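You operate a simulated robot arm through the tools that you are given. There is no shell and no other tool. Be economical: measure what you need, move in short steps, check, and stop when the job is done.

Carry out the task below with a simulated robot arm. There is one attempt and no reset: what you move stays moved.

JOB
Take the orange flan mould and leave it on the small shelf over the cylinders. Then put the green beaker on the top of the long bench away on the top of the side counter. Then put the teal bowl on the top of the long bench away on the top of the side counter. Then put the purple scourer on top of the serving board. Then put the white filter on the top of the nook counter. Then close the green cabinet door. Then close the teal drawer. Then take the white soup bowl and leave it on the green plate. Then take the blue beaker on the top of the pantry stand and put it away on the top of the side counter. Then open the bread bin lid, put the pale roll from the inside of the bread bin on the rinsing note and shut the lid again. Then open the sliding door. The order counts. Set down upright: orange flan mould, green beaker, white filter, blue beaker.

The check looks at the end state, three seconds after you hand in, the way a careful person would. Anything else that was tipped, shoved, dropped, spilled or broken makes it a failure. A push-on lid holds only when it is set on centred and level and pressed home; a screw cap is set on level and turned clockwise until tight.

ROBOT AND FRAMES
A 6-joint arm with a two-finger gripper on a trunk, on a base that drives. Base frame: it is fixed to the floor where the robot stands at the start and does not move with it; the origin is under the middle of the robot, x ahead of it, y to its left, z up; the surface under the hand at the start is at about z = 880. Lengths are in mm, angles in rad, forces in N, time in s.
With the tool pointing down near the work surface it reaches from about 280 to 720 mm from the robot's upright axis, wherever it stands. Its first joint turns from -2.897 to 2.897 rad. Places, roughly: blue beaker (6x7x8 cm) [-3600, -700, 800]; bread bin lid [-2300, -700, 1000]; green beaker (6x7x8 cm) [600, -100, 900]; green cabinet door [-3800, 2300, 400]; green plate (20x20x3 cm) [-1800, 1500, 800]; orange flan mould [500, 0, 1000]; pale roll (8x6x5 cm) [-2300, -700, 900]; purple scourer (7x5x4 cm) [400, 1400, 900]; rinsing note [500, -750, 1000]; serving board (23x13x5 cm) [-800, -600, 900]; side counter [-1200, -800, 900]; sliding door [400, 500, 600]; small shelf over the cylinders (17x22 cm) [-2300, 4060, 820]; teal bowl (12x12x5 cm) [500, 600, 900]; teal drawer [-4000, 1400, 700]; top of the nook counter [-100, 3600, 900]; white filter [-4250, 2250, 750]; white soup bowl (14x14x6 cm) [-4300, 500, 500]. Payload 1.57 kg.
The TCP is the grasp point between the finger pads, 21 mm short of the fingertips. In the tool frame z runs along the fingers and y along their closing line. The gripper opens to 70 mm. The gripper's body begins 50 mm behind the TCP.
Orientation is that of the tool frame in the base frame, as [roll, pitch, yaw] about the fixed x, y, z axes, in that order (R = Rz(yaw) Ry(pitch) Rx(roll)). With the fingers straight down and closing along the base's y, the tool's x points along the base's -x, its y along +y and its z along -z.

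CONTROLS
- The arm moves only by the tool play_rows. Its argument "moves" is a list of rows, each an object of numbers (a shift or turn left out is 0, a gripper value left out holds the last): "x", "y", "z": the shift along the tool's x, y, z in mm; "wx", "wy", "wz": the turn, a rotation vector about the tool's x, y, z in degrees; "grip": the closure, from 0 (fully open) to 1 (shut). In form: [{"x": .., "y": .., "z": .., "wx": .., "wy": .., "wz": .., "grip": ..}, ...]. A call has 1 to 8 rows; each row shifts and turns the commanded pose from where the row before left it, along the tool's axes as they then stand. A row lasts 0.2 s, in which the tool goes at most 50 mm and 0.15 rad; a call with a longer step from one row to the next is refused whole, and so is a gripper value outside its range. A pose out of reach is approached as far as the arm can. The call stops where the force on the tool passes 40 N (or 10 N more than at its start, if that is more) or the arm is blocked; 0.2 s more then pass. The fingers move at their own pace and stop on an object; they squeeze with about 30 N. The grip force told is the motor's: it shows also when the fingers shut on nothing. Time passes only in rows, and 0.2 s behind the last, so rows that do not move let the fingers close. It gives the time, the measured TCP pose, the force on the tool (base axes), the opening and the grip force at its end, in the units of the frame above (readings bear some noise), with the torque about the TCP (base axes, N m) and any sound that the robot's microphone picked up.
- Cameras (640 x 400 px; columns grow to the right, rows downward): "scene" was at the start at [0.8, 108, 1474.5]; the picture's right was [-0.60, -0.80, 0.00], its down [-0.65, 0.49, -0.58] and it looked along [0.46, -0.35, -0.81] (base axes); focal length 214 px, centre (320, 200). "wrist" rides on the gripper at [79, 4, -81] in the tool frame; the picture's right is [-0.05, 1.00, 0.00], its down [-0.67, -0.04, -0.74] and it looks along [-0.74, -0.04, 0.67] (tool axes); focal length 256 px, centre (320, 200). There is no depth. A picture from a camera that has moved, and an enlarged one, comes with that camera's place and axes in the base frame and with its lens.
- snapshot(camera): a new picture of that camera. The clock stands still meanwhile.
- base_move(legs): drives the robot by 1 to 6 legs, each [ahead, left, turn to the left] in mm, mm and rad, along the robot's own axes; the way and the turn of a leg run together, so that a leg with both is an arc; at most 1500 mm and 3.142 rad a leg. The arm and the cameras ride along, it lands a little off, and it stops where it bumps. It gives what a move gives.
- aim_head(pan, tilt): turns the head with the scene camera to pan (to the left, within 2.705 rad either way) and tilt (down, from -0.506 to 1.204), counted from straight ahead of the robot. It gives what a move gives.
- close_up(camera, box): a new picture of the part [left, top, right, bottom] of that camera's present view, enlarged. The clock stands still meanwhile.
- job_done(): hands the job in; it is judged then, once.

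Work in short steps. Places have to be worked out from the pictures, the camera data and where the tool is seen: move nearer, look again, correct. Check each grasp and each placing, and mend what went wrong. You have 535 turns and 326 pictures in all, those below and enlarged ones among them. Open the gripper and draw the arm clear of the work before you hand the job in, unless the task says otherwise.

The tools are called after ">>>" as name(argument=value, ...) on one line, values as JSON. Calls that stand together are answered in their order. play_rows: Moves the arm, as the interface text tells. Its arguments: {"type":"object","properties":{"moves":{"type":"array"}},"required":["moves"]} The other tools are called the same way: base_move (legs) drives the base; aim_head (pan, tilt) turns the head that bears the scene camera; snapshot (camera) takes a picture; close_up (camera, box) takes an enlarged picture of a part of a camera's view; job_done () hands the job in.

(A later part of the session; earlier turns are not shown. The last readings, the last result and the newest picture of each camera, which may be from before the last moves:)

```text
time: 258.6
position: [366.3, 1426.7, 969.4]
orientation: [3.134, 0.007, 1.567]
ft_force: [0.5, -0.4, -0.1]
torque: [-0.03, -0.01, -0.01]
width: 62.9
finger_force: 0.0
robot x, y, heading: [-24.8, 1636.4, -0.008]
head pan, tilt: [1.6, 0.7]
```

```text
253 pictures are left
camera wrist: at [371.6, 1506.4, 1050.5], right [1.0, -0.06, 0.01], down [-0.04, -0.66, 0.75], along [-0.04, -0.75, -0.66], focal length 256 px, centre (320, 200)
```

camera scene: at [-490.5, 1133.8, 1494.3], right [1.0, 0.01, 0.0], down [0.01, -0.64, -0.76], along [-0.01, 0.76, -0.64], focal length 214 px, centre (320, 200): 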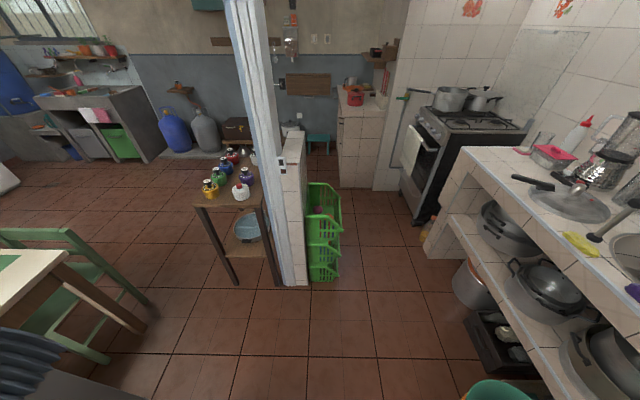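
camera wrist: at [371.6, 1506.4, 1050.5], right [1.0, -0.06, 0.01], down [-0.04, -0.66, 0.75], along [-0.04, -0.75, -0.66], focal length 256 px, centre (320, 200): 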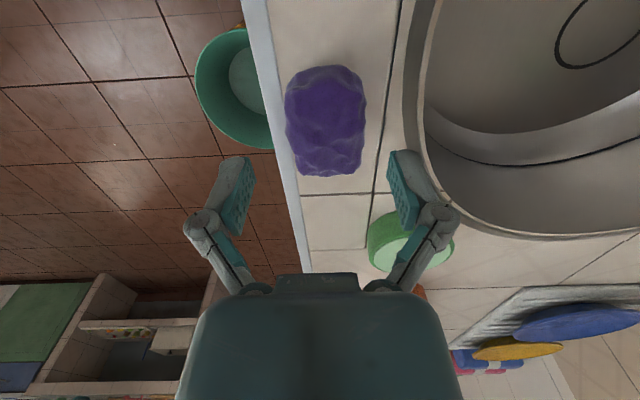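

>>> play_rows(moves=[{"x": -4, "y": 4, "z": 25}, {"z": 20}, {"z": 8}, {"z": 5}])

>>> play_rows(moves=[{"grip": 1}, {"grip": 1}, {"grip": 1}])

>>> play_rows(moves=[{"z": -20}, {"z": -30}, {"z": -40}])

>>> snapshot(camera="wrist")

```text
time: 259.6
position: [373.5, 1421.9, 917.9]
orientation: [3.127, 0.009, 1.566]
ft_force: [-6.9, 4.0, 16.4]
torque: [0.17, 0.41, -0.08]
width: 71.2
finger_force: 5.6
robot x, y, heading: [-25.0, 1630.5, -0.007]
head pan, tilt: [1.6, 0.7]
stopped in row 4: the force on the tool passed its limit at 45 N (the readings are from after the stop); the commanded pose is now the measured one
```

```text
time: 260.0
position: [371.4, 1420.7, 921.9]
orientation: [3.124, 0.013, 1.566]
ft_force: [-22.9, 3.8, 48.4]
torque: [0.24, 1.65, 0.0]
width: 62.6
finger_force: 30.1
robot x, y, heading: [-29.1, 1637.4, -0.008]
head pan, tilt: [1.6, 0.7]
stopped in row 1: the force on the tool passed its limit at 43 N (the readings are from after the stop); the commanded pose is now the measured one
```

```text
time: 260.8
position: [372.2, 1422.4, 1009.3]
orientation: [3.129, 0.012, 1.569]
ft_force: [-0.8, 0.0, -0.9]
torque: [0.01, 0.02, 0.0]
width: 43.9
finger_force: 29.7
robot x, y, heading: [-22.3, 1635.3, -0.004]
head pan, tilt: [1.6, 0.7]
```

```text
252 pictures are left
camera wrist: at [376.4, 1502.9, 1088.7], right [1.0, -0.06, 0.01], down [-0.05, -0.66, 0.75], along [-0.03, -0.75, -0.66], focal length 256 px, centre (320, 200)
```

wrist: 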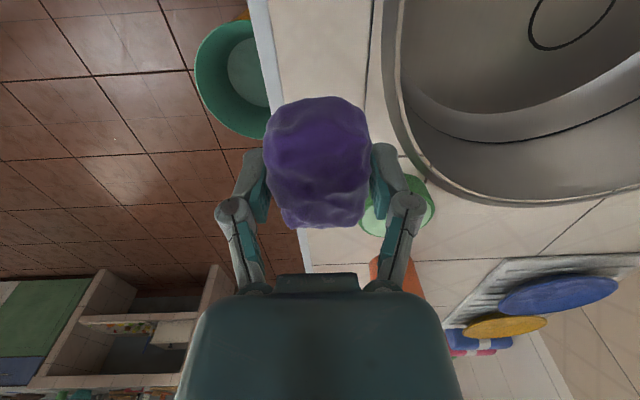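

Scourer is gripped. Raising/centring the arm and driving to the serving board.

>>> play_rows(moves=[{"z": -45}, {"z": -45}, {"x": 30, "z": -35}, {"x": 35, "z": -30}, {"x": 40, "z": -20}, {"x": 40}])

>>> base_move(legs=[[-360, 0, 0], [0, -740, 0], [-330, -690, 0], [0, 0, -1.57]])

>>> aim_head(pan=0.0, tilt=0.8)

>>> snapshot(camera="scene")

```text
time: 262.2
position: [370.9, 1567.0, 1181.4]
orientation: [3.128, 0.009, 1.567]
ft_force: [-0.1, -0.2, -0.5]
torque: [-0.02, 0.0, -0.04]
width: 43.8
finger_force: 30.3
robot x, y, heading: [-25.6, 1639.0, -0.006]
head pan, tilt: [1.6, 0.7]
```

```text
time: 275.6
position: [-809.1, -165.6, 1180.9]
orientation: [3.128, 0.011, -0.031]
ft_force: [0.6, 0.1, -0.6]
torque: [0.0, 0.01, 0.0]
width: 43.5
finger_force: 30.5
robot x, y, heading: [-729.7, 228.2, -1.601]
head pan, tilt: [1.6, 0.7]
```

```text
time: 277.3
position: [-810.2, -164.1, 1181.6]
orientation: [3.128, 0.01, -0.03]
ft_force: [0.2, -0.9, 0.9]
torque: [0.02, 0.0, 0.05]
width: 43.8
finger_force: 29.8
robot x, y, heading: [-731.9, 228.8, -1.603]
head pan, tilt: [0.0, 0.799]
```

```text
251 pictures are left
camera scene: at [-575.5, 199.1, 1486.1], right [-1.0, 0.03, 0.0], down [0.02, 0.72, -0.7], along [-0.02, -0.7, -0.72], focal length 214 px, centre (320, 200)
```

scene: 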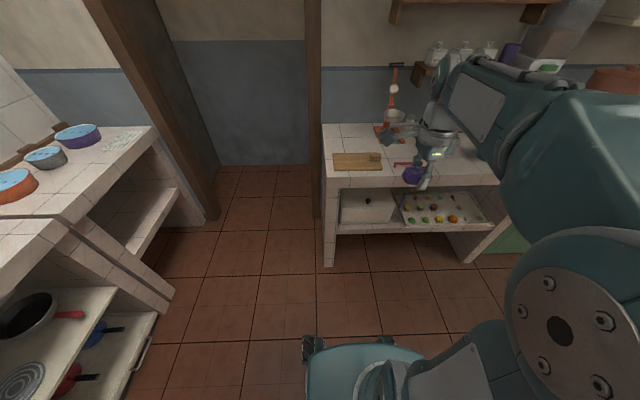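

>>> base_move(legs=[[0, 40, 0.032], [325, 0, 0]])

>>> aim_head(pan=0.0, tilt=0.95)

>>> snapshot(camera="scene")

>>> snapshot(camera="wrist")

```text
time: 279.9
position: [-755.6, -493.7, 1181.2]
orientation: [3.129, 0.011, -0.001]
ft_force: [-0.2, 0.3, -1.0]
torque: [0.0, 0.03, -0.01]
width: 43.9
finger_force: 30.3
robot x, y, heading: [-688.5, -98.6, -1.576]
head pan, tilt: [0.0, 0.799]
```

```text
time: 280.6
position: [-757.4, -493.0, 1180.8]
orientation: [3.127, 0.01, -0.001]
ft_force: [-0.5, -0.5, -0.5]
torque: [0.01, -0.03, 0.01]
width: 43.7
finger_force: 30.4
robot x, y, heading: [-690.7, -100.9, -1.577]
head pan, tilt: [0.0, 0.949]
```

```text
250 pictures are left
camera scene: at [-535.5, -114.9, 1474.7], right [-1.0, 0.0, 0.0], down [0.0, 0.81, -0.58], along [0.0, -0.58, -0.81], focal length 214 px, centre (320, 200)
```

scene: 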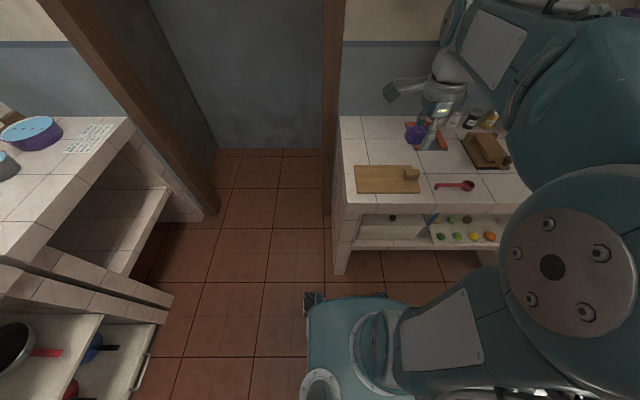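

```text
249 pictures are left
camera wrist: at [-677.0, -496.2, 1260.9], right [-0.05, -1.0, 0.01], down [-0.66, 0.05, 0.75], along [-0.75, 0.03, -0.66], focal length 256 px, centre (320, 200)
```

wrist: 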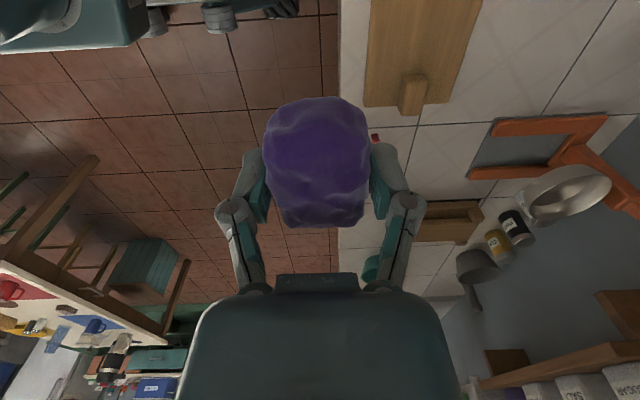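

Board spans x −894…−665 at y≈−628 with a block on its west end. I'll set the scourer at (−748, −628).

>>> play_rows(moves=[{"z": 45}, {"z": 45}, {"z": 45}, {"x": 4, "y": 45}, {"x": 4, "y": 45}, {"y": 45}, {"z": 35}, {"z": 20}])

>>> snapshot(camera="wrist")

>>> close_up(camera="scene", box=[330, 110, 490, 220])

```text
time: 282.4
position: [-752.4, -633.6, 991.9]
orientation: [3.126, 0.011, 0.001]
ft_force: [0.4, 0.0, 0.1]
torque: [0.01, -0.02, -0.04]
width: 43.7
finger_force: 30.3
robot x, y, heading: [-692.4, -97.7, -1.574]
head pan, tilt: [0.0, 0.949]
```

```text
248 pictures are left
camera wrist: at [-671.8, -635.6, 1072.6], right [-0.05, -1.0, 0.01], down [-0.66, 0.05, 0.75], along [-0.75, 0.03, -0.66], focal length 256 px, centre (320, 200)
```

wrist: 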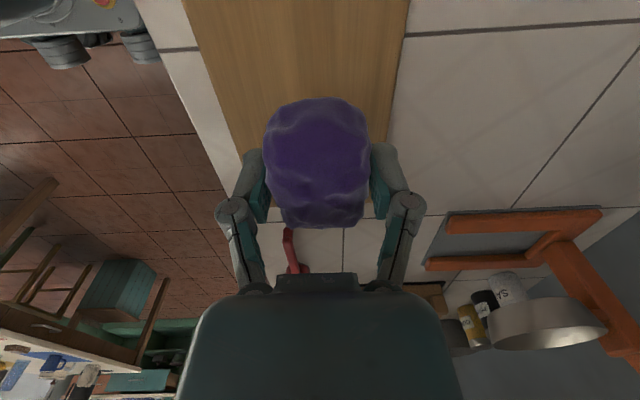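

```text
3.64 times, centred on (410, 165) of scene
camera zoom: at [-534.6, -115.8, 1474.6], right [-1.0, 0.0, 0.0], down [0.0, 0.81, -0.58], along [0.0, -0.58, -0.81], focal length 780 px, centre (-7, 327)
```

zoom: 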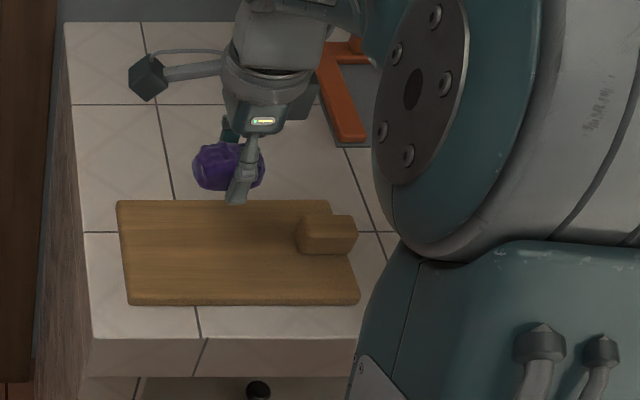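

>>> play_rows(moves=[{"z": 20}, {"z": 20}, {"z": 5}, {"z": 5}, {"z": 4}, {"z": 4}])

>>> snapshot(camera="wrist")

```text
time: 283.9
position: [-752.4, -633.2, 933.6]
orientation: [3.127, 0.012, -0.001]
ft_force: [0.0, -0.3, -0.1]
torque: [0.02, 0.01, 0.0]
width: 43.9
finger_force: 30.2
robot x, y, heading: [-687.1, -99.7, -1.573]
head pan, tilt: [0.0, 0.949]
```

```text
246 pictures are left
camera wrist: at [-671.7, -634.5, 1013.6], right [-0.05, -1.0, 0.01], down [-0.66, 0.05, 0.75], along [-0.75, 0.03, -0.66], focal length 256 px, centre (320, 200)
```

wrist: 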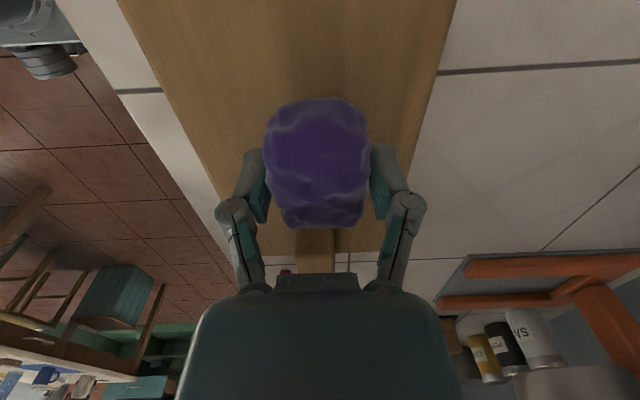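

>>> play_rows(moves=[{"z": 4}, {"z": 4}, {"z": 3}, {"z": 3}, {"z": 3}, {"z": 3}, {"z": 3}])

```text
time: 285.4
position: [-750.7, -632.4, 914.2]
orientation: [3.125, 0.011, 0.001]
ft_force: [0.4, 5.0, 22.7]
torque: [0.65, -0.27, 0.0]
width: 44.0
finger_force: 29.7
robot x, y, heading: [-692.6, -99.0, -1.571]
head pan, tilt: [0.0, 0.949]
```

Contact; releasing and rising.

>>> play_rows(moves=[{"z": -2, "grip": 0}, {"grip": 0}, {"grip": 0}, {"z": -20}, {"z": -35}, {"z": -45}])

>>> snapshot(camera="wrist")

```text
time: 286.9
position: [-753.9, -630.9, 1014.4]
orientation: [3.129, 0.011, -0.002]
ft_force: [0.7, -0.5, 0.0]
torque: [0.02, -0.02, 0.0]
width: 70.1
finger_force: 0.1
robot x, y, heading: [-690.5, -96.5, -1.57]
head pan, tilt: [0.0, 0.949]
```

```text
245 pictures are left
camera wrist: at [-672.7, -634.1, 1093.8], right [-0.05, -1.0, 0.01], down [-0.66, 0.05, 0.75], along [-0.75, 0.03, -0.66], focal length 256 px, centre (320, 200)
```

wrist: 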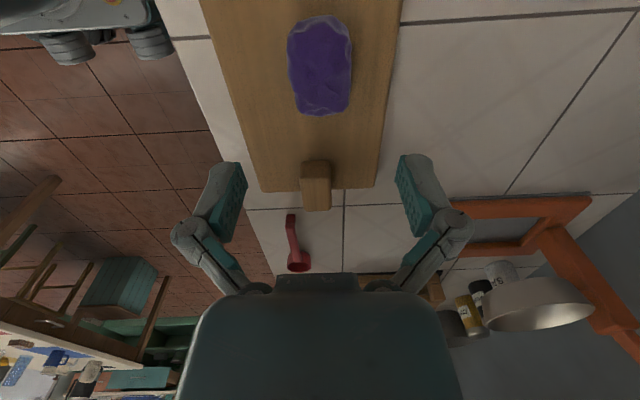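

Scourer placed on the board. Now unwinding the wrist and driving to the green bench for the white filter.

>>> play_rows(moves=[{"z": -40}, {"z": -40}, {"y": -40, "z": -25}, {"y": -40, "z": -25}, {"y": -40}, {"wz": -8.5}, {"wz": -8.5}, {"wz": -8.5}])

>>> play_rows(moves=[{"wz": -8.5}, {"wz": -8.5}, {"wz": -8.5}, {"wz": -8.5}, {"wz": -8.5}, {"wz": -8.5}, {"wz": -8.5}, {"wz": -5}])

>>> base_move(legs=[[-300, 0, 0], [0, 0, -1.571], [1400, 0, 0], [1400, 0, 0]])

```text
time: 288.6
position: [-749.5, -509.6, 1142.6]
orientation: [3.134, 0.015, 0.447]
ft_force: [0.0, 0.3, 0.4]
torque: [-0.01, 0.01, -0.01]
width: 70.0
finger_force: 0.0
robot x, y, heading: [-691.8, -95.8, -1.579]
head pan, tilt: [0.0, 0.949]
```

```text
time: 290.4
position: [-749.6, -508.7, 1141.7]
orientation: [-3.131, 0.013, 1.573]
ft_force: [0.2, 0.9, 0.4]
torque: [0.04, 0.03, -0.05]
width: 70.1
finger_force: 0.1
robot x, y, heading: [-694.7, -97.3, -1.572]
head pan, tilt: [0.0, 0.949]
```

```text
time: 309.5
position: [-3896.6, 326.8, 1141.8]
orientation: [-3.131, 0.016, -0.012]
ft_force: [1.0, -0.4, -0.1]
torque: [-0.02, 0.0, -0.03]
width: 69.9
finger_force: 0.1
robot x, y, heading: [-3489.2, 264.7, 3.122]
head pan, tilt: [0.0, 0.949]
```

>>> base_move(legs=[[-60, 0, 0.02], [0, -1400, 0]])

>>> aim_head(pan=-0.5, tilt=0.8)

>>> snapshot(camera="scene")

>>> snapshot(camera="wrist")

```text
time: 317.0
position: [-3838.8, 1706.9, 1142.5]
orientation: [-3.129, 0.013, 0.005]
ft_force: [0.3, 0.3, -1.5]
torque: [0.02, -0.02, -0.03]
width: 69.8
finger_force: 0.2
robot x, y, heading: [-3428.0, 1652.6, -3.134]
head pan, tilt: [0.0, 0.949]
```

```text
time: 317.9
position: [-3840.8, 1709.4, 1142.0]
orientation: [-3.132, 0.013, 0.004]
ft_force: [0.7, -0.6, 0.6]
torque: [0.01, 0.01, 0.0]
width: 70.1
finger_force: 0.2
robot x, y, heading: [-3428.0, 1654.3, -3.139]
head pan, tilt: [-0.499, 0.799]
```

```text
244 pictures are left
camera scene: at [-3439.2, 1534.4, 1486.1], right [0.48, 0.88, 0.0], down [0.63, -0.34, -0.7], along [-0.61, 0.33, -0.72], focal length 214 px, centre (320, 200)
```

scene: 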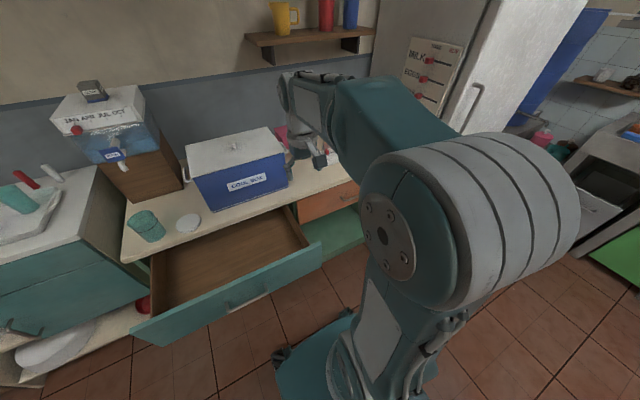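

```text
243 pictures are left
camera wrist: at [-3759.5, 1705.6, 1221.6], right [-0.05, -1.0, -0.01], down [-0.66, 0.02, 0.75], along [-0.75, 0.04, -0.66], focal length 256 px, centre (320, 200)
```

wrist: 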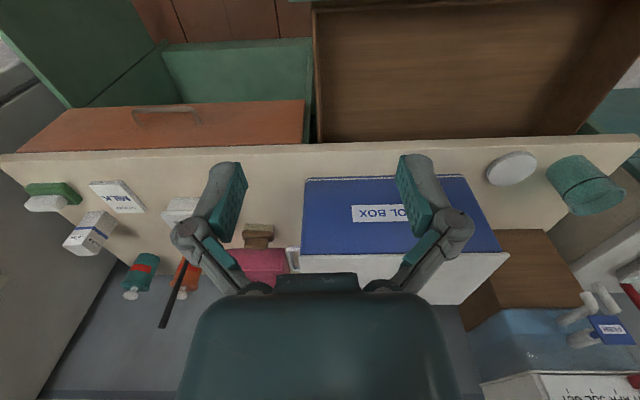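

The open drawer (front ≈ x −3870) and the open door limit where I can stand. I'll look at both more exactly.

>>> aim_head(pan=-1.0, tilt=0.95)

>>> snapshot(camera="scene")

>>> aim_head(pan=0.0, tilt=1.0)

>>> snapshot(camera="scene")

```text
time: 318.8
position: [-3840.0, 1709.6, 1142.0]
orientation: [-3.132, 0.014, 0.004]
ft_force: [1.3, 0.1, -0.9]
torque: [0.01, 0.01, 0.02]
width: 69.8
finger_force: 0.1
robot x, y, heading: [-3427.8, 1652.2, -3.137]
head pan, tilt: [-1.0, 0.949]
```

```text
242 pictures are left
camera scene: at [-3407.8, 1557.1, 1474.6], right [0.84, 0.54, 0.0], down [0.44, -0.68, -0.58], along [-0.32, 0.49, -0.81], focal length 214 px, centre (320, 200)
```

scene: 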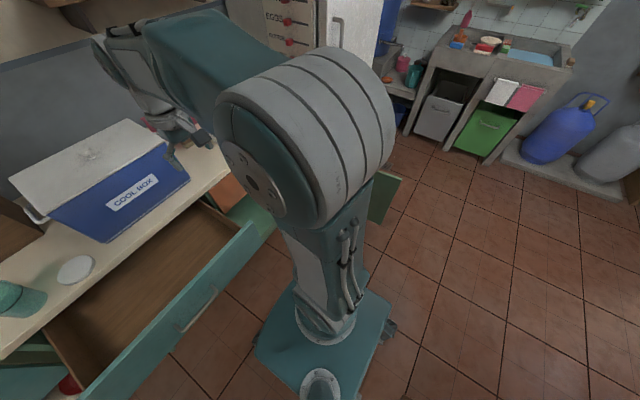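

```text
time: 320.1
position: [-3840.1, 1710.1, 1141.4]
orientation: [-3.131, 0.015, 0.005]
ft_force: [-0.2, -0.5, -0.1]
torque: [0.03, -0.01, -0.03]
width: 70.0
finger_force: 0.2
robot x, y, heading: [-3427.4, 1653.4, -3.141]
head pan, tilt: [0.0, 1.0]
```

```text
241 pictures are left
camera scene: at [-3438.0, 1495.9, 1471.0], right [0.0, 1.0, 0.0], down [0.84, 0.0, -0.54], along [-0.54, 0.0, -0.84], focal length 214 px, centre (320, 200)
```

scene: 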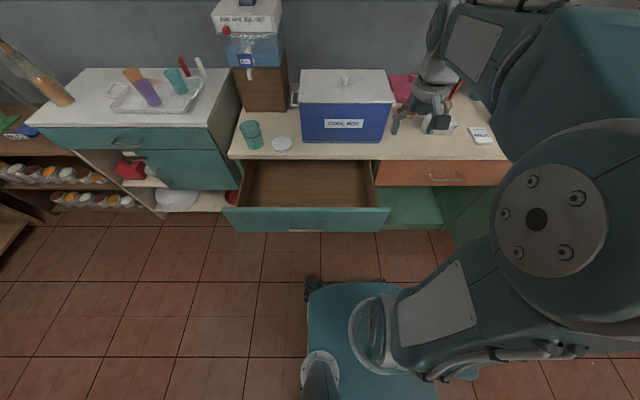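

>>> aim_head(pan=-1.3, tilt=0.9)

>>> snapshot(camera="scene")

```text
time: 321.6
position: [-3840.0, 1710.7, 1141.0]
orientation: [-3.132, 0.014, 0.004]
ft_force: [-0.5, 0.5, 0.0]
torque: [-0.02, 0.0, -0.01]
width: 70.1
finger_force: 0.0
robot x, y, heading: [-3430.4, 1652.3, -3.139]
head pan, tilt: [-1.3, 0.901]
```

```text
240 pictures are left
camera scene: at [-3388.6, 1568.7, 1478.3], right [0.96, 0.27, 0.0], down [0.21, -0.75, -0.62], along [-0.17, 0.6, -0.78], focal length 214 px, centre (320, 200)
```

scene: 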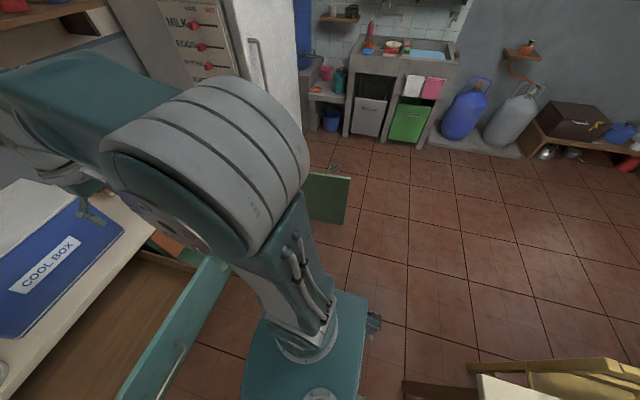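

The door now stands wider (tip ≈(−3460, 2466)), leaving a bay between drawer and door. I'll move into it at about (−3660, 2065).

>>> base_move(legs=[[0, -410, 0], [230, 0, 0]])

>>> aim_head(pan=-0.3, tilt=0.9)

>>> snapshot(camera="scene")

>>> snapshot(camera="wrist")

```text
time: 325.4
position: [-4068.0, 2124.6, 1141.9]
orientation: [-3.128, 0.014, -0.006]
ft_force: [0.1, -0.1, 0.4]
torque: [0.04, -0.01, -0.03]
width: 69.8
finger_force: 0.0
robot x, y, heading: [-3655.3, 2062.8, 3.135]
head pan, tilt: [-1.3, 0.901]
```

```text
time: 326.7
position: [-4067.7, 2125.7, 1141.4]
orientation: [-3.132, 0.013, -0.006]
ft_force: [-0.5, -0.6, -0.1]
torque: [0.02, 0.0, 0.0]
width: 69.9
finger_force: 0.0
robot x, y, heading: [-3660.0, 2066.2, 3.134]
head pan, tilt: [-0.3, 0.901]
```

```text
239 pictures are left
camera scene: at [-3670.0, 1929.3, 1478.2], right [0.3, 0.95, 0.0], down [0.75, -0.24, -0.62], along [-0.59, 0.19, -0.78], focal length 214 px, centre (320, 200)
```

scene: 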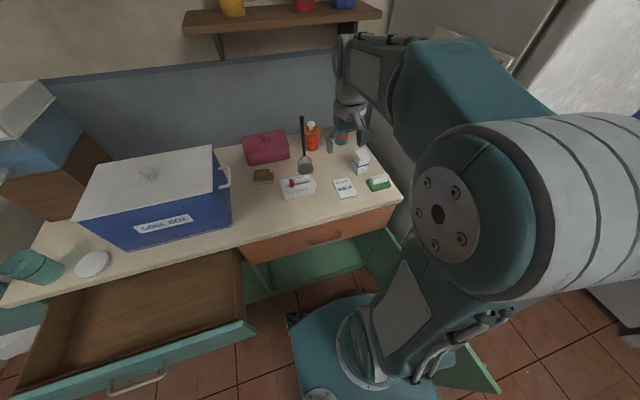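

```text
238 pictures are left
camera wrist: at [-3987.2, 2119.7, 1221.6], right [-0.06, -1.0, -0.01], down [-0.66, 0.03, 0.75], along [-0.75, 0.05, -0.66], focal length 256 px, centre (320, 200)
```

wrist: 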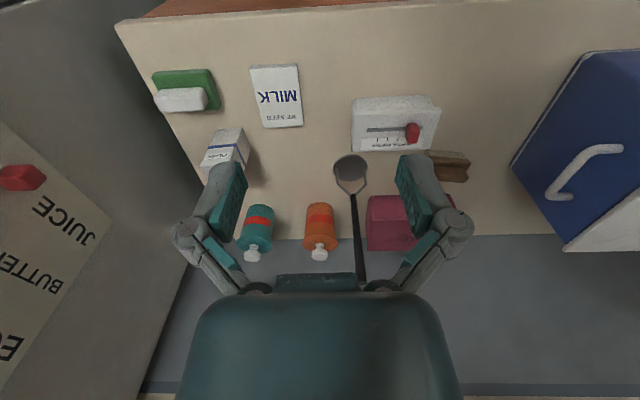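

Filter ≈(−4258, 2300), bench top z≈820. Moving above it at z≈1030 for a look.

>>> play_rows(moves=[{"x": -33, "y": -33}, {"x": -33, "y": -33}, {"x": -33, "y": -33}, {"x": -33, "y": -30}, {"x": -35, "y": -20}, {"z": 45}, {"z": 45}, {"z": 20}])

>>> snapshot(camera="wrist")

>>> snapshot(camera="scene")

```text
time: 328.5
position: [-4235.5, 2275.5, 1036.8]
orientation: [-3.132, 0.014, -0.006]
ft_force: [0.1, 0.0, -0.4]
torque: [0.01, 0.01, -0.04]
width: 69.7
finger_force: 0.1
robot x, y, heading: [-3659.4, 2066.1, 3.135]
head pan, tilt: [-0.3, 0.901]
```

```text
237 pictures are left
camera wrist: at [-4154.1, 2270.6, 1116.0], right [-0.06, -1.0, -0.01], down [-0.66, 0.03, 0.75], along [-0.75, 0.05, -0.66], focal length 256 px, centre (320, 200)
```

wrist: 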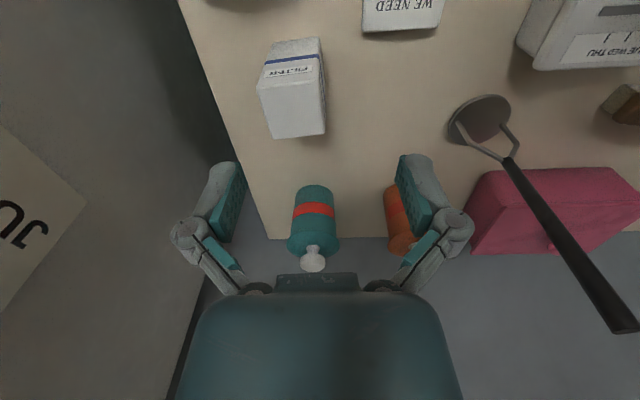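

```text
236 pictures are left
camera scene: at [-3671.0, 1930.1, 1478.3], right [0.3, 0.95, 0.0], down [0.75, -0.24, -0.62], along [-0.59, 0.19, -0.78], focal length 214 px, centre (320, 200)
```

scene: 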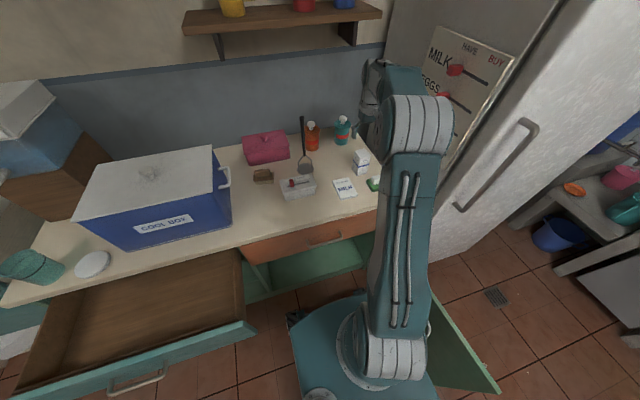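

Box ≈50 mm square, turned ~9°. Aligning over it and descending partway.

>>> play_rows(moves=[{"x": -30, "y": -25, "wz": -4.5}, {"wz": -4.5}, {"z": 40}, {"z": 25}, {}])

>>> snapshot(camera="wrist")

```text
time: 329.7
position: [-4267.2, 2301.5, 970.2]
orientation: [-3.132, 0.012, 0.15]
ft_force: [-0.9, -0.5, 0.4]
torque: [0.0, -0.03, -0.01]
width: 69.9
finger_force: 0.0
robot x, y, heading: [-3660.6, 2063.1, 3.133]
head pan, tilt: [-0.3, 0.901]
```

```text
235 pictures are left
camera wrist: at [-4186.4, 2309.0, 1050.7], right [0.1, -1.0, -0.01], down [-0.65, -0.07, 0.75], along [-0.75, -0.07, -0.66], focal length 256 px, centre (320, 200)
```

wrist: 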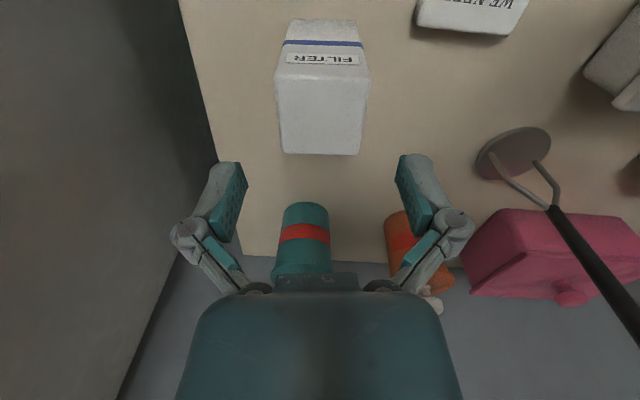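

Well centred. Descending to z≈882 and gripping.

>>> play_rows(moves=[{"z": 40}, {"z": 30}, {"z": 17}, {"grip": 1}, {"grip": 1}, {"grip": 1}])

>>> play_rows(moves=[{"z": -20}, {"z": -40}, {"z": -40}, {"z": -40}, {"z": -40}])

>>> snapshot(camera="wrist")

```text
time: 331.1
position: [-4268.4, 2302.5, 887.3]
orientation: [-3.126, 0.018, 0.152]
ft_force: [-3.2, 1.8, 30.8]
torque: [0.08, 0.0, -0.2]
width: 53.6
finger_force: 30.1
robot x, y, heading: [-3656.8, 2067.4, 3.138]
head pan, tilt: [-0.3, 0.901]
```

```text
time: 332.3
position: [-4265.6, 2301.9, 1065.5]
orientation: [-3.13, 0.011, 0.152]
ft_force: [-0.3, -0.4, -1.7]
torque: [0.01, -0.01, 0.0]
width: 49.5
finger_force: 29.8
robot x, y, heading: [-3655.6, 2060.3, 3.132]
head pan, tilt: [-0.3, 0.901]
```

```text
234 pictures are left
camera wrist: at [-4184.3, 2310.3, 1145.3], right [0.1, -1.0, -0.01], down [-0.66, -0.07, 0.75], along [-0.75, -0.07, -0.66], focal length 256 px, centre (320, 200)
```

wrist: 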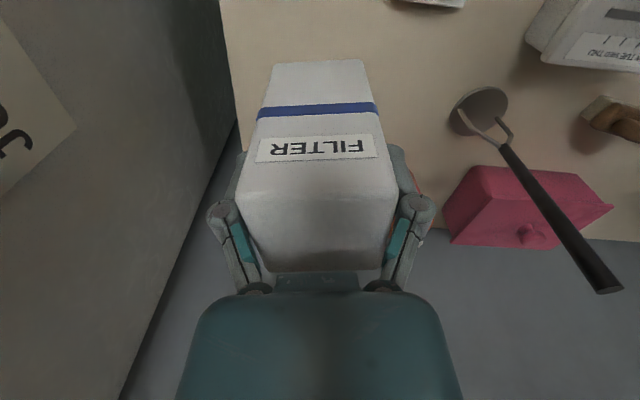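

Filter held upright. Retracting the arm and driving out toward the nook counter.

>>> play_rows(moves=[{"x": 30, "y": 10, "z": -30}, {"x": 40, "y": 20}, {"x": 40, "y": 20}, {"x": 40, "y": 20}, {"x": 30, "y": 20, "z": -25}, {"wz": 4.5, "z": -25}, {"wz": 4.5}])

>>> base_move(legs=[[-640, 0, 0], [0, -100, -3.135], [700, 700, 0], [1300, 0, 0]])

>>> aim_head(pan=0.3, tilt=0.5)

>>> snapshot(camera="scene")

```text
time: 333.9
position: [-4074.0, 2239.1, 1140.6]
orientation: [-3.132, 0.013, -0.006]
ft_force: [-0.6, -0.3, -0.9]
torque: [0.01, -0.01, 0.01]
width: 49.5
finger_force: 29.7
robot x, y, heading: [-3657.2, 2062.7, 3.134]
head pan, tilt: [-0.3, 0.901]
```

```text
time: 344.2
position: [-2515.3, 1931.5, 1139.4]
orientation: [-3.131, 0.013, -3.033]
ft_force: [0.2, -0.1, -1.4]
torque: [0.01, 0.0, 0.0]
width: 49.6
finger_force: 30.1
robot x, y, heading: [-2950.7, 2056.5, 0.105]
head pan, tilt: [-0.3, 0.901]
stopped in leg 2: the robot was blocked; the commanded pose is now the measured one
```

```text
time: 345.2
position: [-2513.8, 1932.8, 1140.5]
orientation: [-3.132, 0.013, -3.034]
ft_force: [-0.3, -0.3, -2.3]
torque: [-0.02, 0.03, -0.03]
width: 49.4
finger_force: 30.3
robot x, y, heading: [-2949.9, 2054.7, 0.103]
head pan, tilt: [0.3, 0.499]
```

```text
233 pictures are left
camera scene: at [-2937.9, 2239.1, 1512.0], right [0.39, -0.92, 0.0], down [-0.44, -0.19, -0.88], along [0.81, 0.35, -0.48], focal length 214 px, centre (320, 200)
```

scene: 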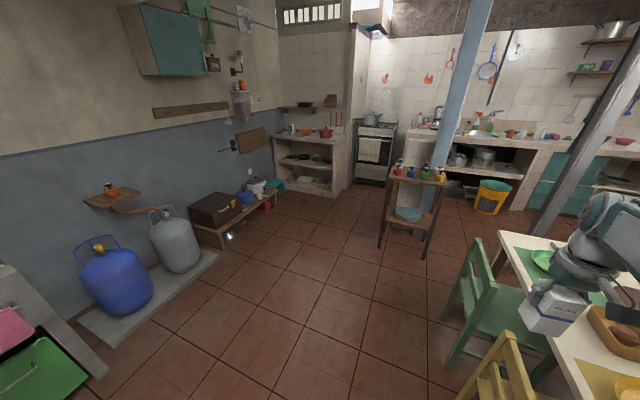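

The turn was blocked at its very end, probably by the yellow chair. I'll back off sideways and inspect.

>>> base_move(legs=[[0, 250, 0]])

>>> aim_head(pan=-0.9, tilt=0.85)

>>> snapshot(camera="scene")

>>> snapshot(camera="wrist")

```text
time: 347.0
position: [-2540.2, 2171.4, 1139.3]
orientation: [-3.137, 0.012, -3.035]
ft_force: [-0.4, -0.2, -1.5]
torque: [0.03, 0.0, -0.03]
width: 49.5
finger_force: 30.1
robot x, y, heading: [-2974.1, 2310.0, 0.1]
head pan, tilt: [0.3, 0.499]
```

```text
time: 348.4
position: [-2541.0, 2176.8, 1140.8]
orientation: [-3.134, 0.012, -3.036]
ft_force: [0.3, -0.3, -1.4]
torque: [-0.03, 0.0, 0.02]
width: 49.3
finger_force: 30.4
robot x, y, heading: [-2976.3, 2302.2, 0.106]
head pan, tilt: [-0.901, 0.85]
```

```text
232 pictures are left
camera scene: at [-2992.2, 2391.1, 1482.3], right [-0.71, -0.7, 0.0], down [-0.53, 0.54, -0.66], along [0.46, -0.47, -0.75], focal length 214 px, centre (320, 200)
```

scene: 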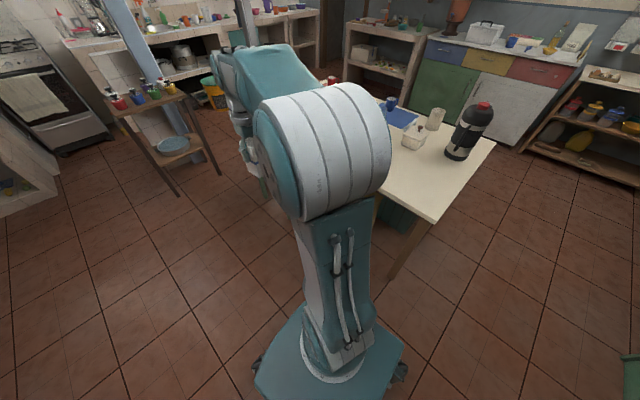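

```text
231 pictures are left
camera wrist: at [-2620.7, 2173.5, 1219.4], right [-0.05, 1.0, -0.01], down [0.66, 0.04, 0.75], along [0.75, 0.03, -0.66], focal length 256 px, centre (320, 200)
```

wrist: 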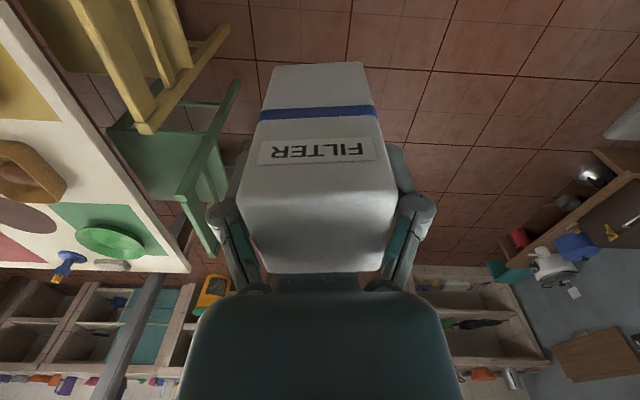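

The chairs look about where they were; I'll drive on toward the nook and look back to confirm.

>>> base_move(legs=[[600, 550, -0.1]])

>>> aim_head(pan=-1.9, tilt=0.7)

>>> snapshot(camera="scene")

```text
time: 352.7
position: [-1996.0, 2718.6, 1140.5]
orientation: [-3.13, 0.013, -3.136]
ft_force: [-0.6, 0.6, -0.8]
torque: [-0.01, 0.01, -0.02]
width: 49.5
finger_force: 30.3
robot x, y, heading: [-2416.0, 2887.1, 0.004]
head pan, tilt: [-0.901, 0.85]
```

```text
time: 354.0
position: [-1995.4, 2719.9, 1138.4]
orientation: [-3.133, 0.011, -3.136]
ft_force: [0.1, 0.4, -1.4]
torque: [0.01, -0.01, 0.03]
width: 49.4
finger_force: 30.1
robot x, y, heading: [-2411.8, 2891.9, 0.007]
head pan, tilt: [-1.901, 0.7]
```

```text
230 pictures are left
camera scene: at [-2500.1, 2959.7, 1494.5], right [-0.95, 0.32, 0.0], down [0.2, 0.61, -0.77], along [-0.24, -0.72, -0.64], focal length 214 px, centre (320, 200)
```

scene: 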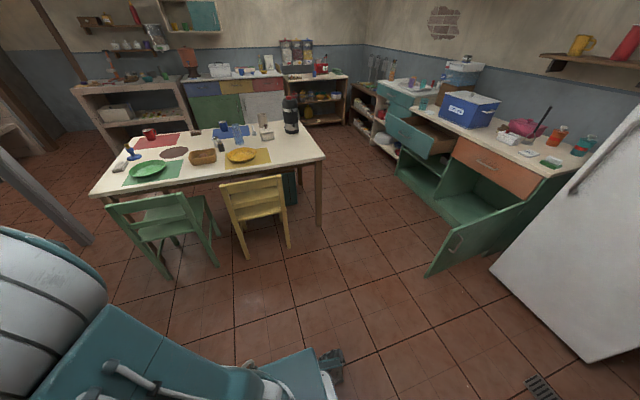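

The yellow chair stands as before. Continuing to the nook counter.

>>> base_move(legs=[[1300, 150, 0]])

>>> aim_head(pan=0.2, tilt=0.7)

>>> snapshot(camera="scene")

```text
time: 360.5
position: [-706.0, 2839.0, 1139.8]
orientation: [-3.132, 0.012, 3.113]
ft_force: [0.6, -0.1, -1.4]
torque: [0.01, -0.02, 0.0]
width: 49.6
finger_force: 29.6
robot x, y, heading: [-1116.7, 3026.3, -0.031]
head pan, tilt: [-1.901, 0.7]
```

```text
time: 362.5
position: [-706.9, 2839.4, 1139.8]
orientation: [-3.132, 0.014, 3.113]
ft_force: [-0.4, 0.8, -1.1]
torque: [0.01, 0.0, -0.01]
width: 49.6
finger_force: 30.1
robot x, y, heading: [-1119.5, 3022.1, -0.032]
head pan, tilt: [0.201, 0.7]
```

```text
229 pictures are left
camera scene: at [-1088.0, 3189.7, 1494.4], right [0.17, -0.99, 0.0], down [-0.64, -0.11, -0.76], along [0.75, 0.13, -0.64], focal length 214 px, centre (320, 200)
```

scene: 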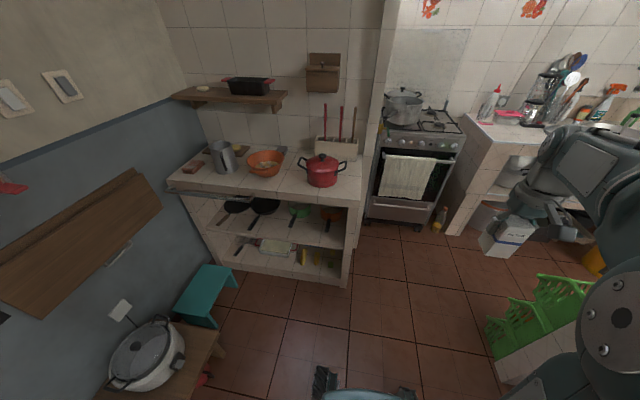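

Free spot on the nook counter near (−300, 3510) between the pot and the bowl. Moving to about (−765, 3400).

>>> base_move(legs=[[0, 0, 0.032], [100, 375, 0], [255, 0, 0]])

>>> snapshot(camera="scene")

>>> snapshot(camera="wrist")

```text
time: 366.8
position: [-346.5, 3215.8, 1140.3]
orientation: [-3.131, 0.013, 3.14]
ft_force: [0.7, -0.7, -1.9]
torque: [0.02, 0.02, 0.0]
width: 49.4
finger_force: 29.6
robot x, y, heading: [-764.5, 3387.5, -0.002]
head pan, tilt: [0.201, 0.7]
```

```text
228 pictures are left
camera scene: at [-737.2, 3555.2, 1494.5], right [0.2, -0.98, 0.0], down [-0.63, -0.13, -0.76], along [0.75, 0.15, -0.64], focal length 214 px, centre (320, 200)
```

scene: 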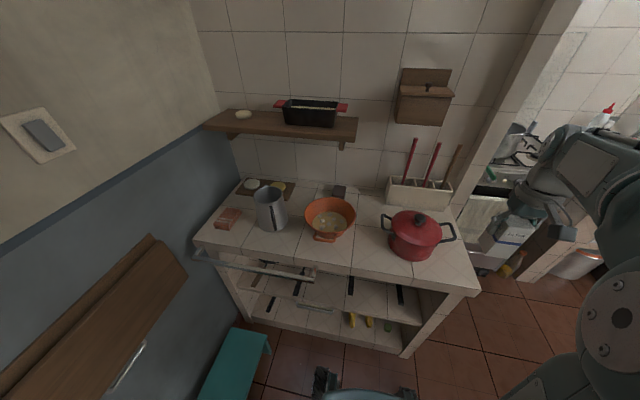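

```text
227 pictures are left
camera wrist: at [-426.1, 3221.1, 1219.5], right [0.05, 1.0, -0.01], down [0.66, -0.03, 0.75], along [0.75, -0.05, -0.66], focal length 256 px, centre (320, 200)
```

wrist: 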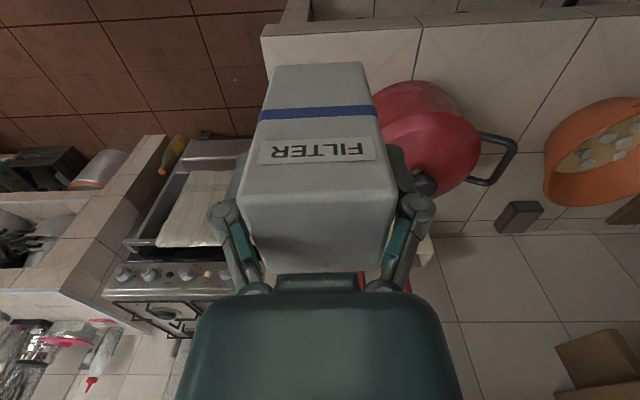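

>>> play_rows(moves=[{"y": 46}, {"y": 46}, {"y": 46}, {"y": 46}, {"y": 46}, {"y": 46, "x": -11}, {"x": -50}])

>>> snapshot(camera="scene")

>>> snapshot(camera="wrist")

```text
time: 368.4
position: [-288.0, 3491.6, 1140.1]
orientation: [-3.128, 0.013, -3.14]
ft_force: [-0.9, 0.4, -1.7]
torque: [0.0, 0.0, 0.0]
width: 49.5
finger_force: 30.3
robot x, y, heading: [-759.1, 3385.3, -0.005]
head pan, tilt: [0.201, 0.7]
```

```text
226 pictures are left
camera scene: at [-736.9, 3558.4, 1494.2], right [0.2, -0.98, 0.0], down [-0.63, -0.13, -0.76], along [0.75, 0.15, -0.65], focal length 214 px, centre (320, 200)
```

scene: 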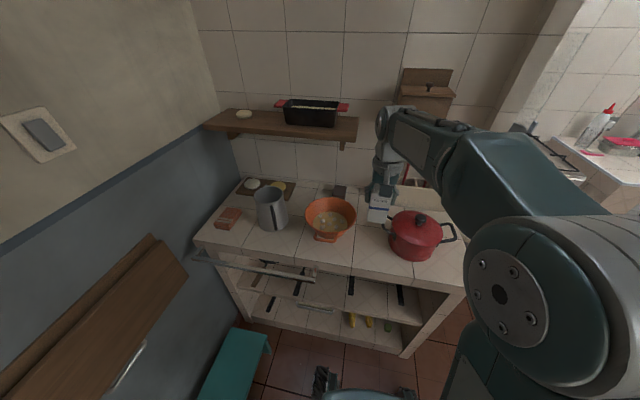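

```text
225 pictures are left
camera wrist: at [-367.9, 3498.5, 1218.7], right [0.05, 1.0, -0.01], down [0.66, -0.03, 0.75], along [0.75, -0.05, -0.66], focal length 256 px, centre (320, 200)
```

wrist: 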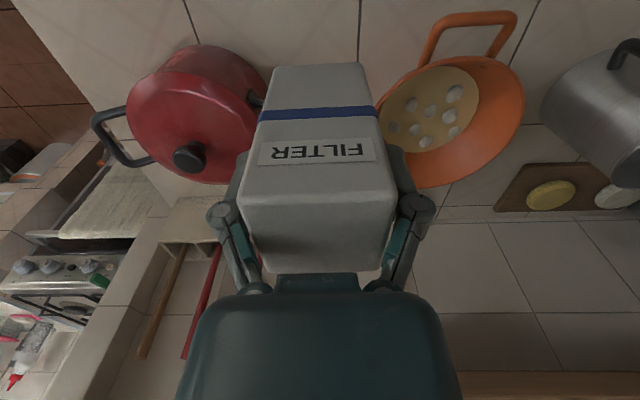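

Gap is clear. Lowering.

>>> play_rows(moves=[{"z": 45}, {"z": 45}, {"z": 45}, {"z": 12}])

>>> play_rows(moves=[{"z": 4}, {"z": 4}, {"z": 4}, {"z": 4}, {"z": 4}, {"z": 3}, {"z": 3}, {"z": 3}])

>>> snapshot(camera="wrist")

```text
time: 369.4
position: [-285.2, 3492.9, 990.9]
orientation: [-3.128, 0.013, -3.141]
ft_force: [0.2, -0.5, -0.8]
torque: [-0.02, 0.02, 0.0]
width: 49.6
finger_force: 30.0
robot x, y, heading: [-763.8, 3389.5, -0.004]
head pan, tilt: [0.201, 0.7]
```

```text
time: 371.2
position: [-283.4, 3492.1, 960.6]
orientation: [-3.128, 0.011, -3.141]
ft_force: [-0.1, 0.6, -1.6]
torque: [0.01, -0.02, -0.01]
width: 49.3
finger_force: 29.8
robot x, y, heading: [-761.8, 3387.8, 0.002]
head pan, tilt: [0.201, 0.7]
```

```text
224 pictures are left
camera wrist: at [-363.2, 3497.7, 1040.8], right [0.05, 1.0, -0.01], down [0.66, -0.03, 0.75], along [0.75, -0.05, -0.66], focal length 256 px, centre (320, 200)
```

wrist: 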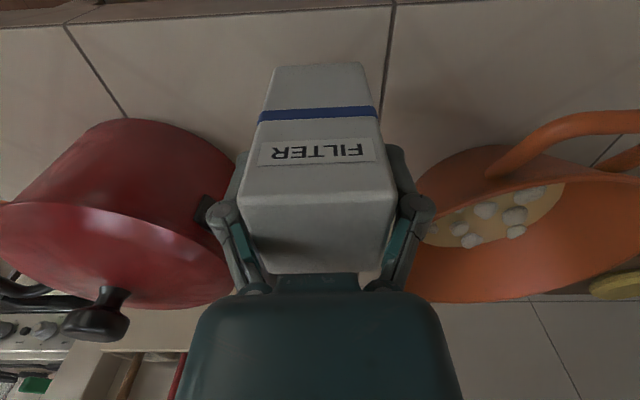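

>>> play_rows(moves=[{"z": 3}, {"z": 3}, {"z": 3}, {"z": 3}, {"z": 3}, {"z": 3}, {"z": 3}])

```text
time: 372.8
position: [-282.6, 3491.3, 941.2]
orientation: [-3.129, 0.013, 3.14]
ft_force: [-0.2, 0.8, -1.1]
torque: [0.02, 0.02, 0.0]
width: 49.5
finger_force: 29.9
robot x, y, heading: [-765.4, 3385.0, -0.006]
head pan, tilt: [0.201, 0.7]
```

>>> play_rows(moves=[{"z": 3}, {"z": 3}, {"z": 3}, {"z": 3}, {"z": 3}, {"z": 3}])

```text
time: 374.0
position: [-281.8, 3492.1, 929.9]
orientation: [-3.134, 0.023, -3.141]
ft_force: [-4.1, -2.0, 11.9]
torque: [0.14, 0.39, 0.14]
width: 49.8
finger_force: 29.6
robot x, y, heading: [-764.2, 3387.4, -0.002]
head pan, tilt: [0.201, 0.7]
stopped in row 6: the force on the tool passed its limit at 46 N (the readings are from after the stop); the commanded pose is now the measured one
```

Contact. Releasing and rising straight.

>>> play_rows(moves=[{"grip": 0.3}, {"grip": 0}, {"grip": 0}, {"z": -20}, {"z": -35}, {"z": -45}, {"z": -45}, {"z": -45}])

>>> snapshot(camera="wrist")

>>> close_up(camera="scene", box=[260, 150, 480, 300])

```text
time: 375.8
position: [-285.5, 3490.8, 1119.6]
orientation: [-3.131, 0.021, 3.141]
ft_force: [0.8, 0.0, 0.1]
torque: [0.0, 0.0, -0.01]
width: 70.0
finger_force: 0.0
robot x, y, heading: [-762.8, 3386.9, -0.001]
head pan, tilt: [0.201, 0.7]
```

```text
223 pictures are left
camera wrist: at [-366.2, 3497.2, 1198.4], right [0.05, 1.0, -0.01], down [0.65, -0.03, 0.76], along [0.76, -0.05, -0.65], focal length 256 px, centre (320, 200)
```

wrist: 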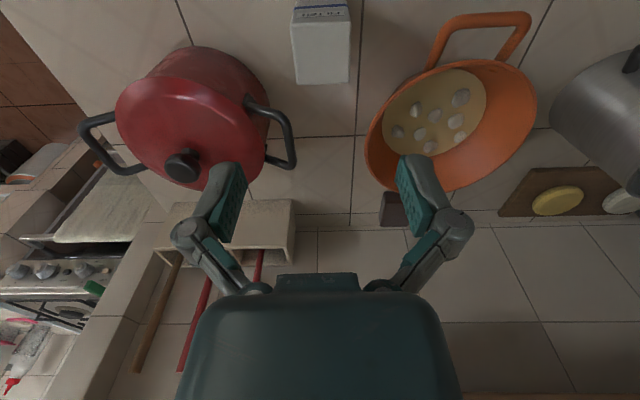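

```text
2.67 times, centred on (370, 225) of scene
camera zoom: at [-737.0, 3557.7, 1494.2], right [0.2, -0.98, 0.0], down [-0.63, -0.13, -0.76], along [0.75, 0.15, -0.65], focal length 572 px, centre (187, 133)
```

zoom: 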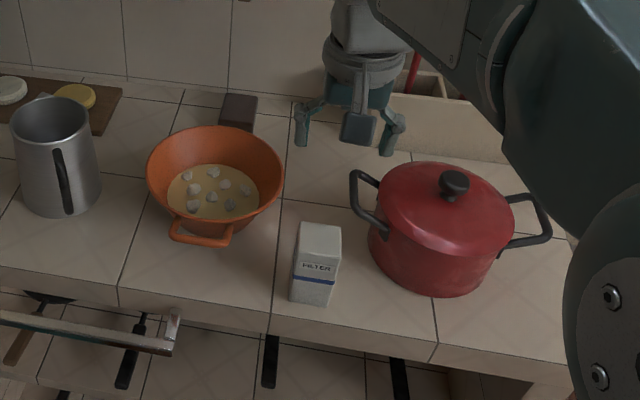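

Filter stands upright. Retracting and heading to the green cabinet door; I'll approach from its open (north/east) side.

>>> play_rows(moves=[{"x": 30, "y": -20, "z": -25}, {"x": 35, "y": -30}, {"y": -45}, {"y": -45}])

>>> base_move(legs=[[-300, 0, 0], [-300, -350, 0], [-1480, 0, 0], [0, 0, 3.14]])

>>> aim_head(pan=0.0, tilt=0.6)

>>> snapshot(camera="scene")

```text
time: 376.8
position: [-351.8, 3351.0, 1142.8]
orientation: [-3.132, 0.02, 3.141]
ft_force: [0.2, 0.1, -0.3]
torque: [0.01, -0.01, 0.0]
width: 69.8
finger_force: 0.1
robot x, y, heading: [-765.3, 3385.8, -0.001]
head pan, tilt: [0.201, 0.7]
```

```text
time: 395.6
position: [-3249.4, 3058.8, 1143.3]
orientation: [-3.132, 0.021, 0.056]
ft_force: [-0.1, 0.1, 0.4]
torque: [-0.01, 0.01, -0.04]
width: 70.0
finger_force: 0.1
robot x, y, heading: [-2837.3, 3047.3, -3.09]
head pan, tilt: [0.201, 0.7]
```

```text
time: 396.3
position: [-3249.0, 3060.5, 1142.1]
orientation: [-3.13, 0.022, 0.056]
ft_force: [-0.7, 0.6, 0.3]
torque: [0.03, -0.02, 0.01]
width: 70.0
finger_force: 0.0
robot x, y, heading: [-2840.3, 3046.8, -3.086]
head pan, tilt: [0.0, 0.6]
```

```text
221 pictures are left
camera scene: at [-2855.2, 2887.6, 1502.9], right [-0.05, 1.0, 0.0], down [0.56, 0.03, -0.82], along [-0.82, -0.04, -0.57], focal length 214 px, centre (320, 200)
```

scene: 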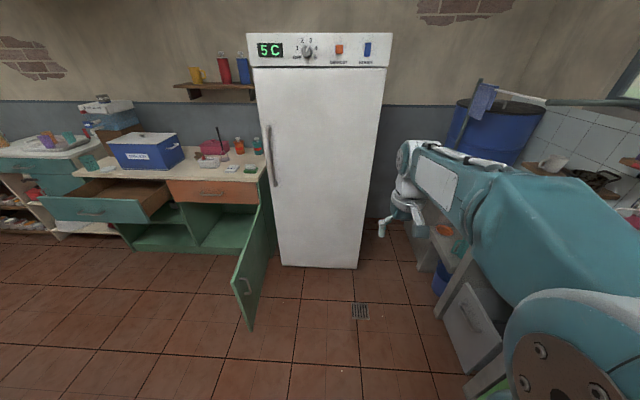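

>>> base_move(legs=[[0, 0, -0.055], [0, 800, 0], [240, 0, 0]])

>>> aim_head(pan=-0.2, tilt=0.8)

>>> snapshot(camera="scene")

>>> snapshot(camera="wrist")

```text
time: 402.4
position: [-3496.4, 2291.6, 1142.4]
orientation: [-3.134, 0.021, -0.008]
ft_force: [0.4, -0.3, -0.1]
torque: [-0.01, -0.02, 0.01]
width: 69.6
finger_force: 0.2
robot x, y, heading: [-3085.7, 2250.8, 3.132]
head pan, tilt: [0.0, 0.6]
```

```text
time: 403.2
position: [-3495.7, 2290.7, 1142.9]
orientation: [-3.131, 0.022, -0.007]
ft_force: [0.6, 0.4, 0.7]
torque: [-0.01, 0.01, 0.0]
width: 70.0
finger_force: 0.1
robot x, y, heading: [-3082.6, 2251.8, 3.134]
head pan, tilt: [-0.201, 0.799]
```

```text
220 pictures are left
camera scene: at [-3104.2, 2110.9, 1486.1], right [0.21, 0.98, 0.0], down [0.7, -0.15, -0.7], along [-0.68, 0.15, -0.72], focal length 214 px, centre (320, 200)
```

scene: 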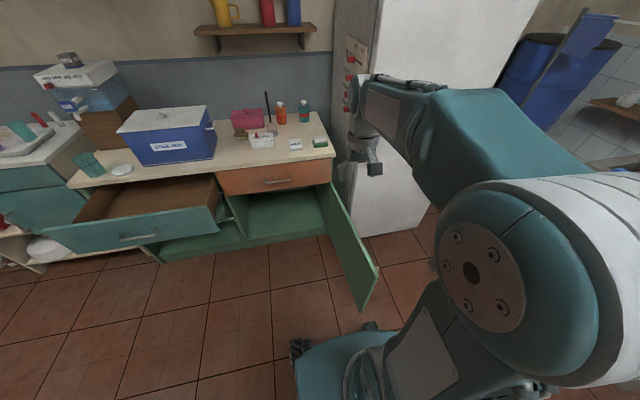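

```text
219 pictures are left
camera wrist: at [-3414.8, 2286.1, 1221.7], right [-0.06, -1.0, -0.01], down [-0.65, 0.03, 0.76], along [-0.76, 0.05, -0.65], focal length 256 px, centre (320, 200)
```

wrist: 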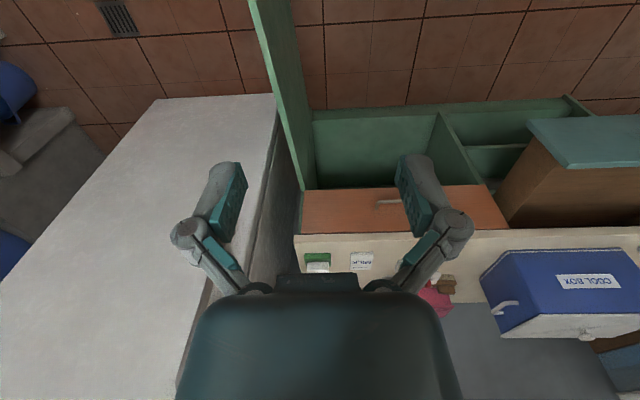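

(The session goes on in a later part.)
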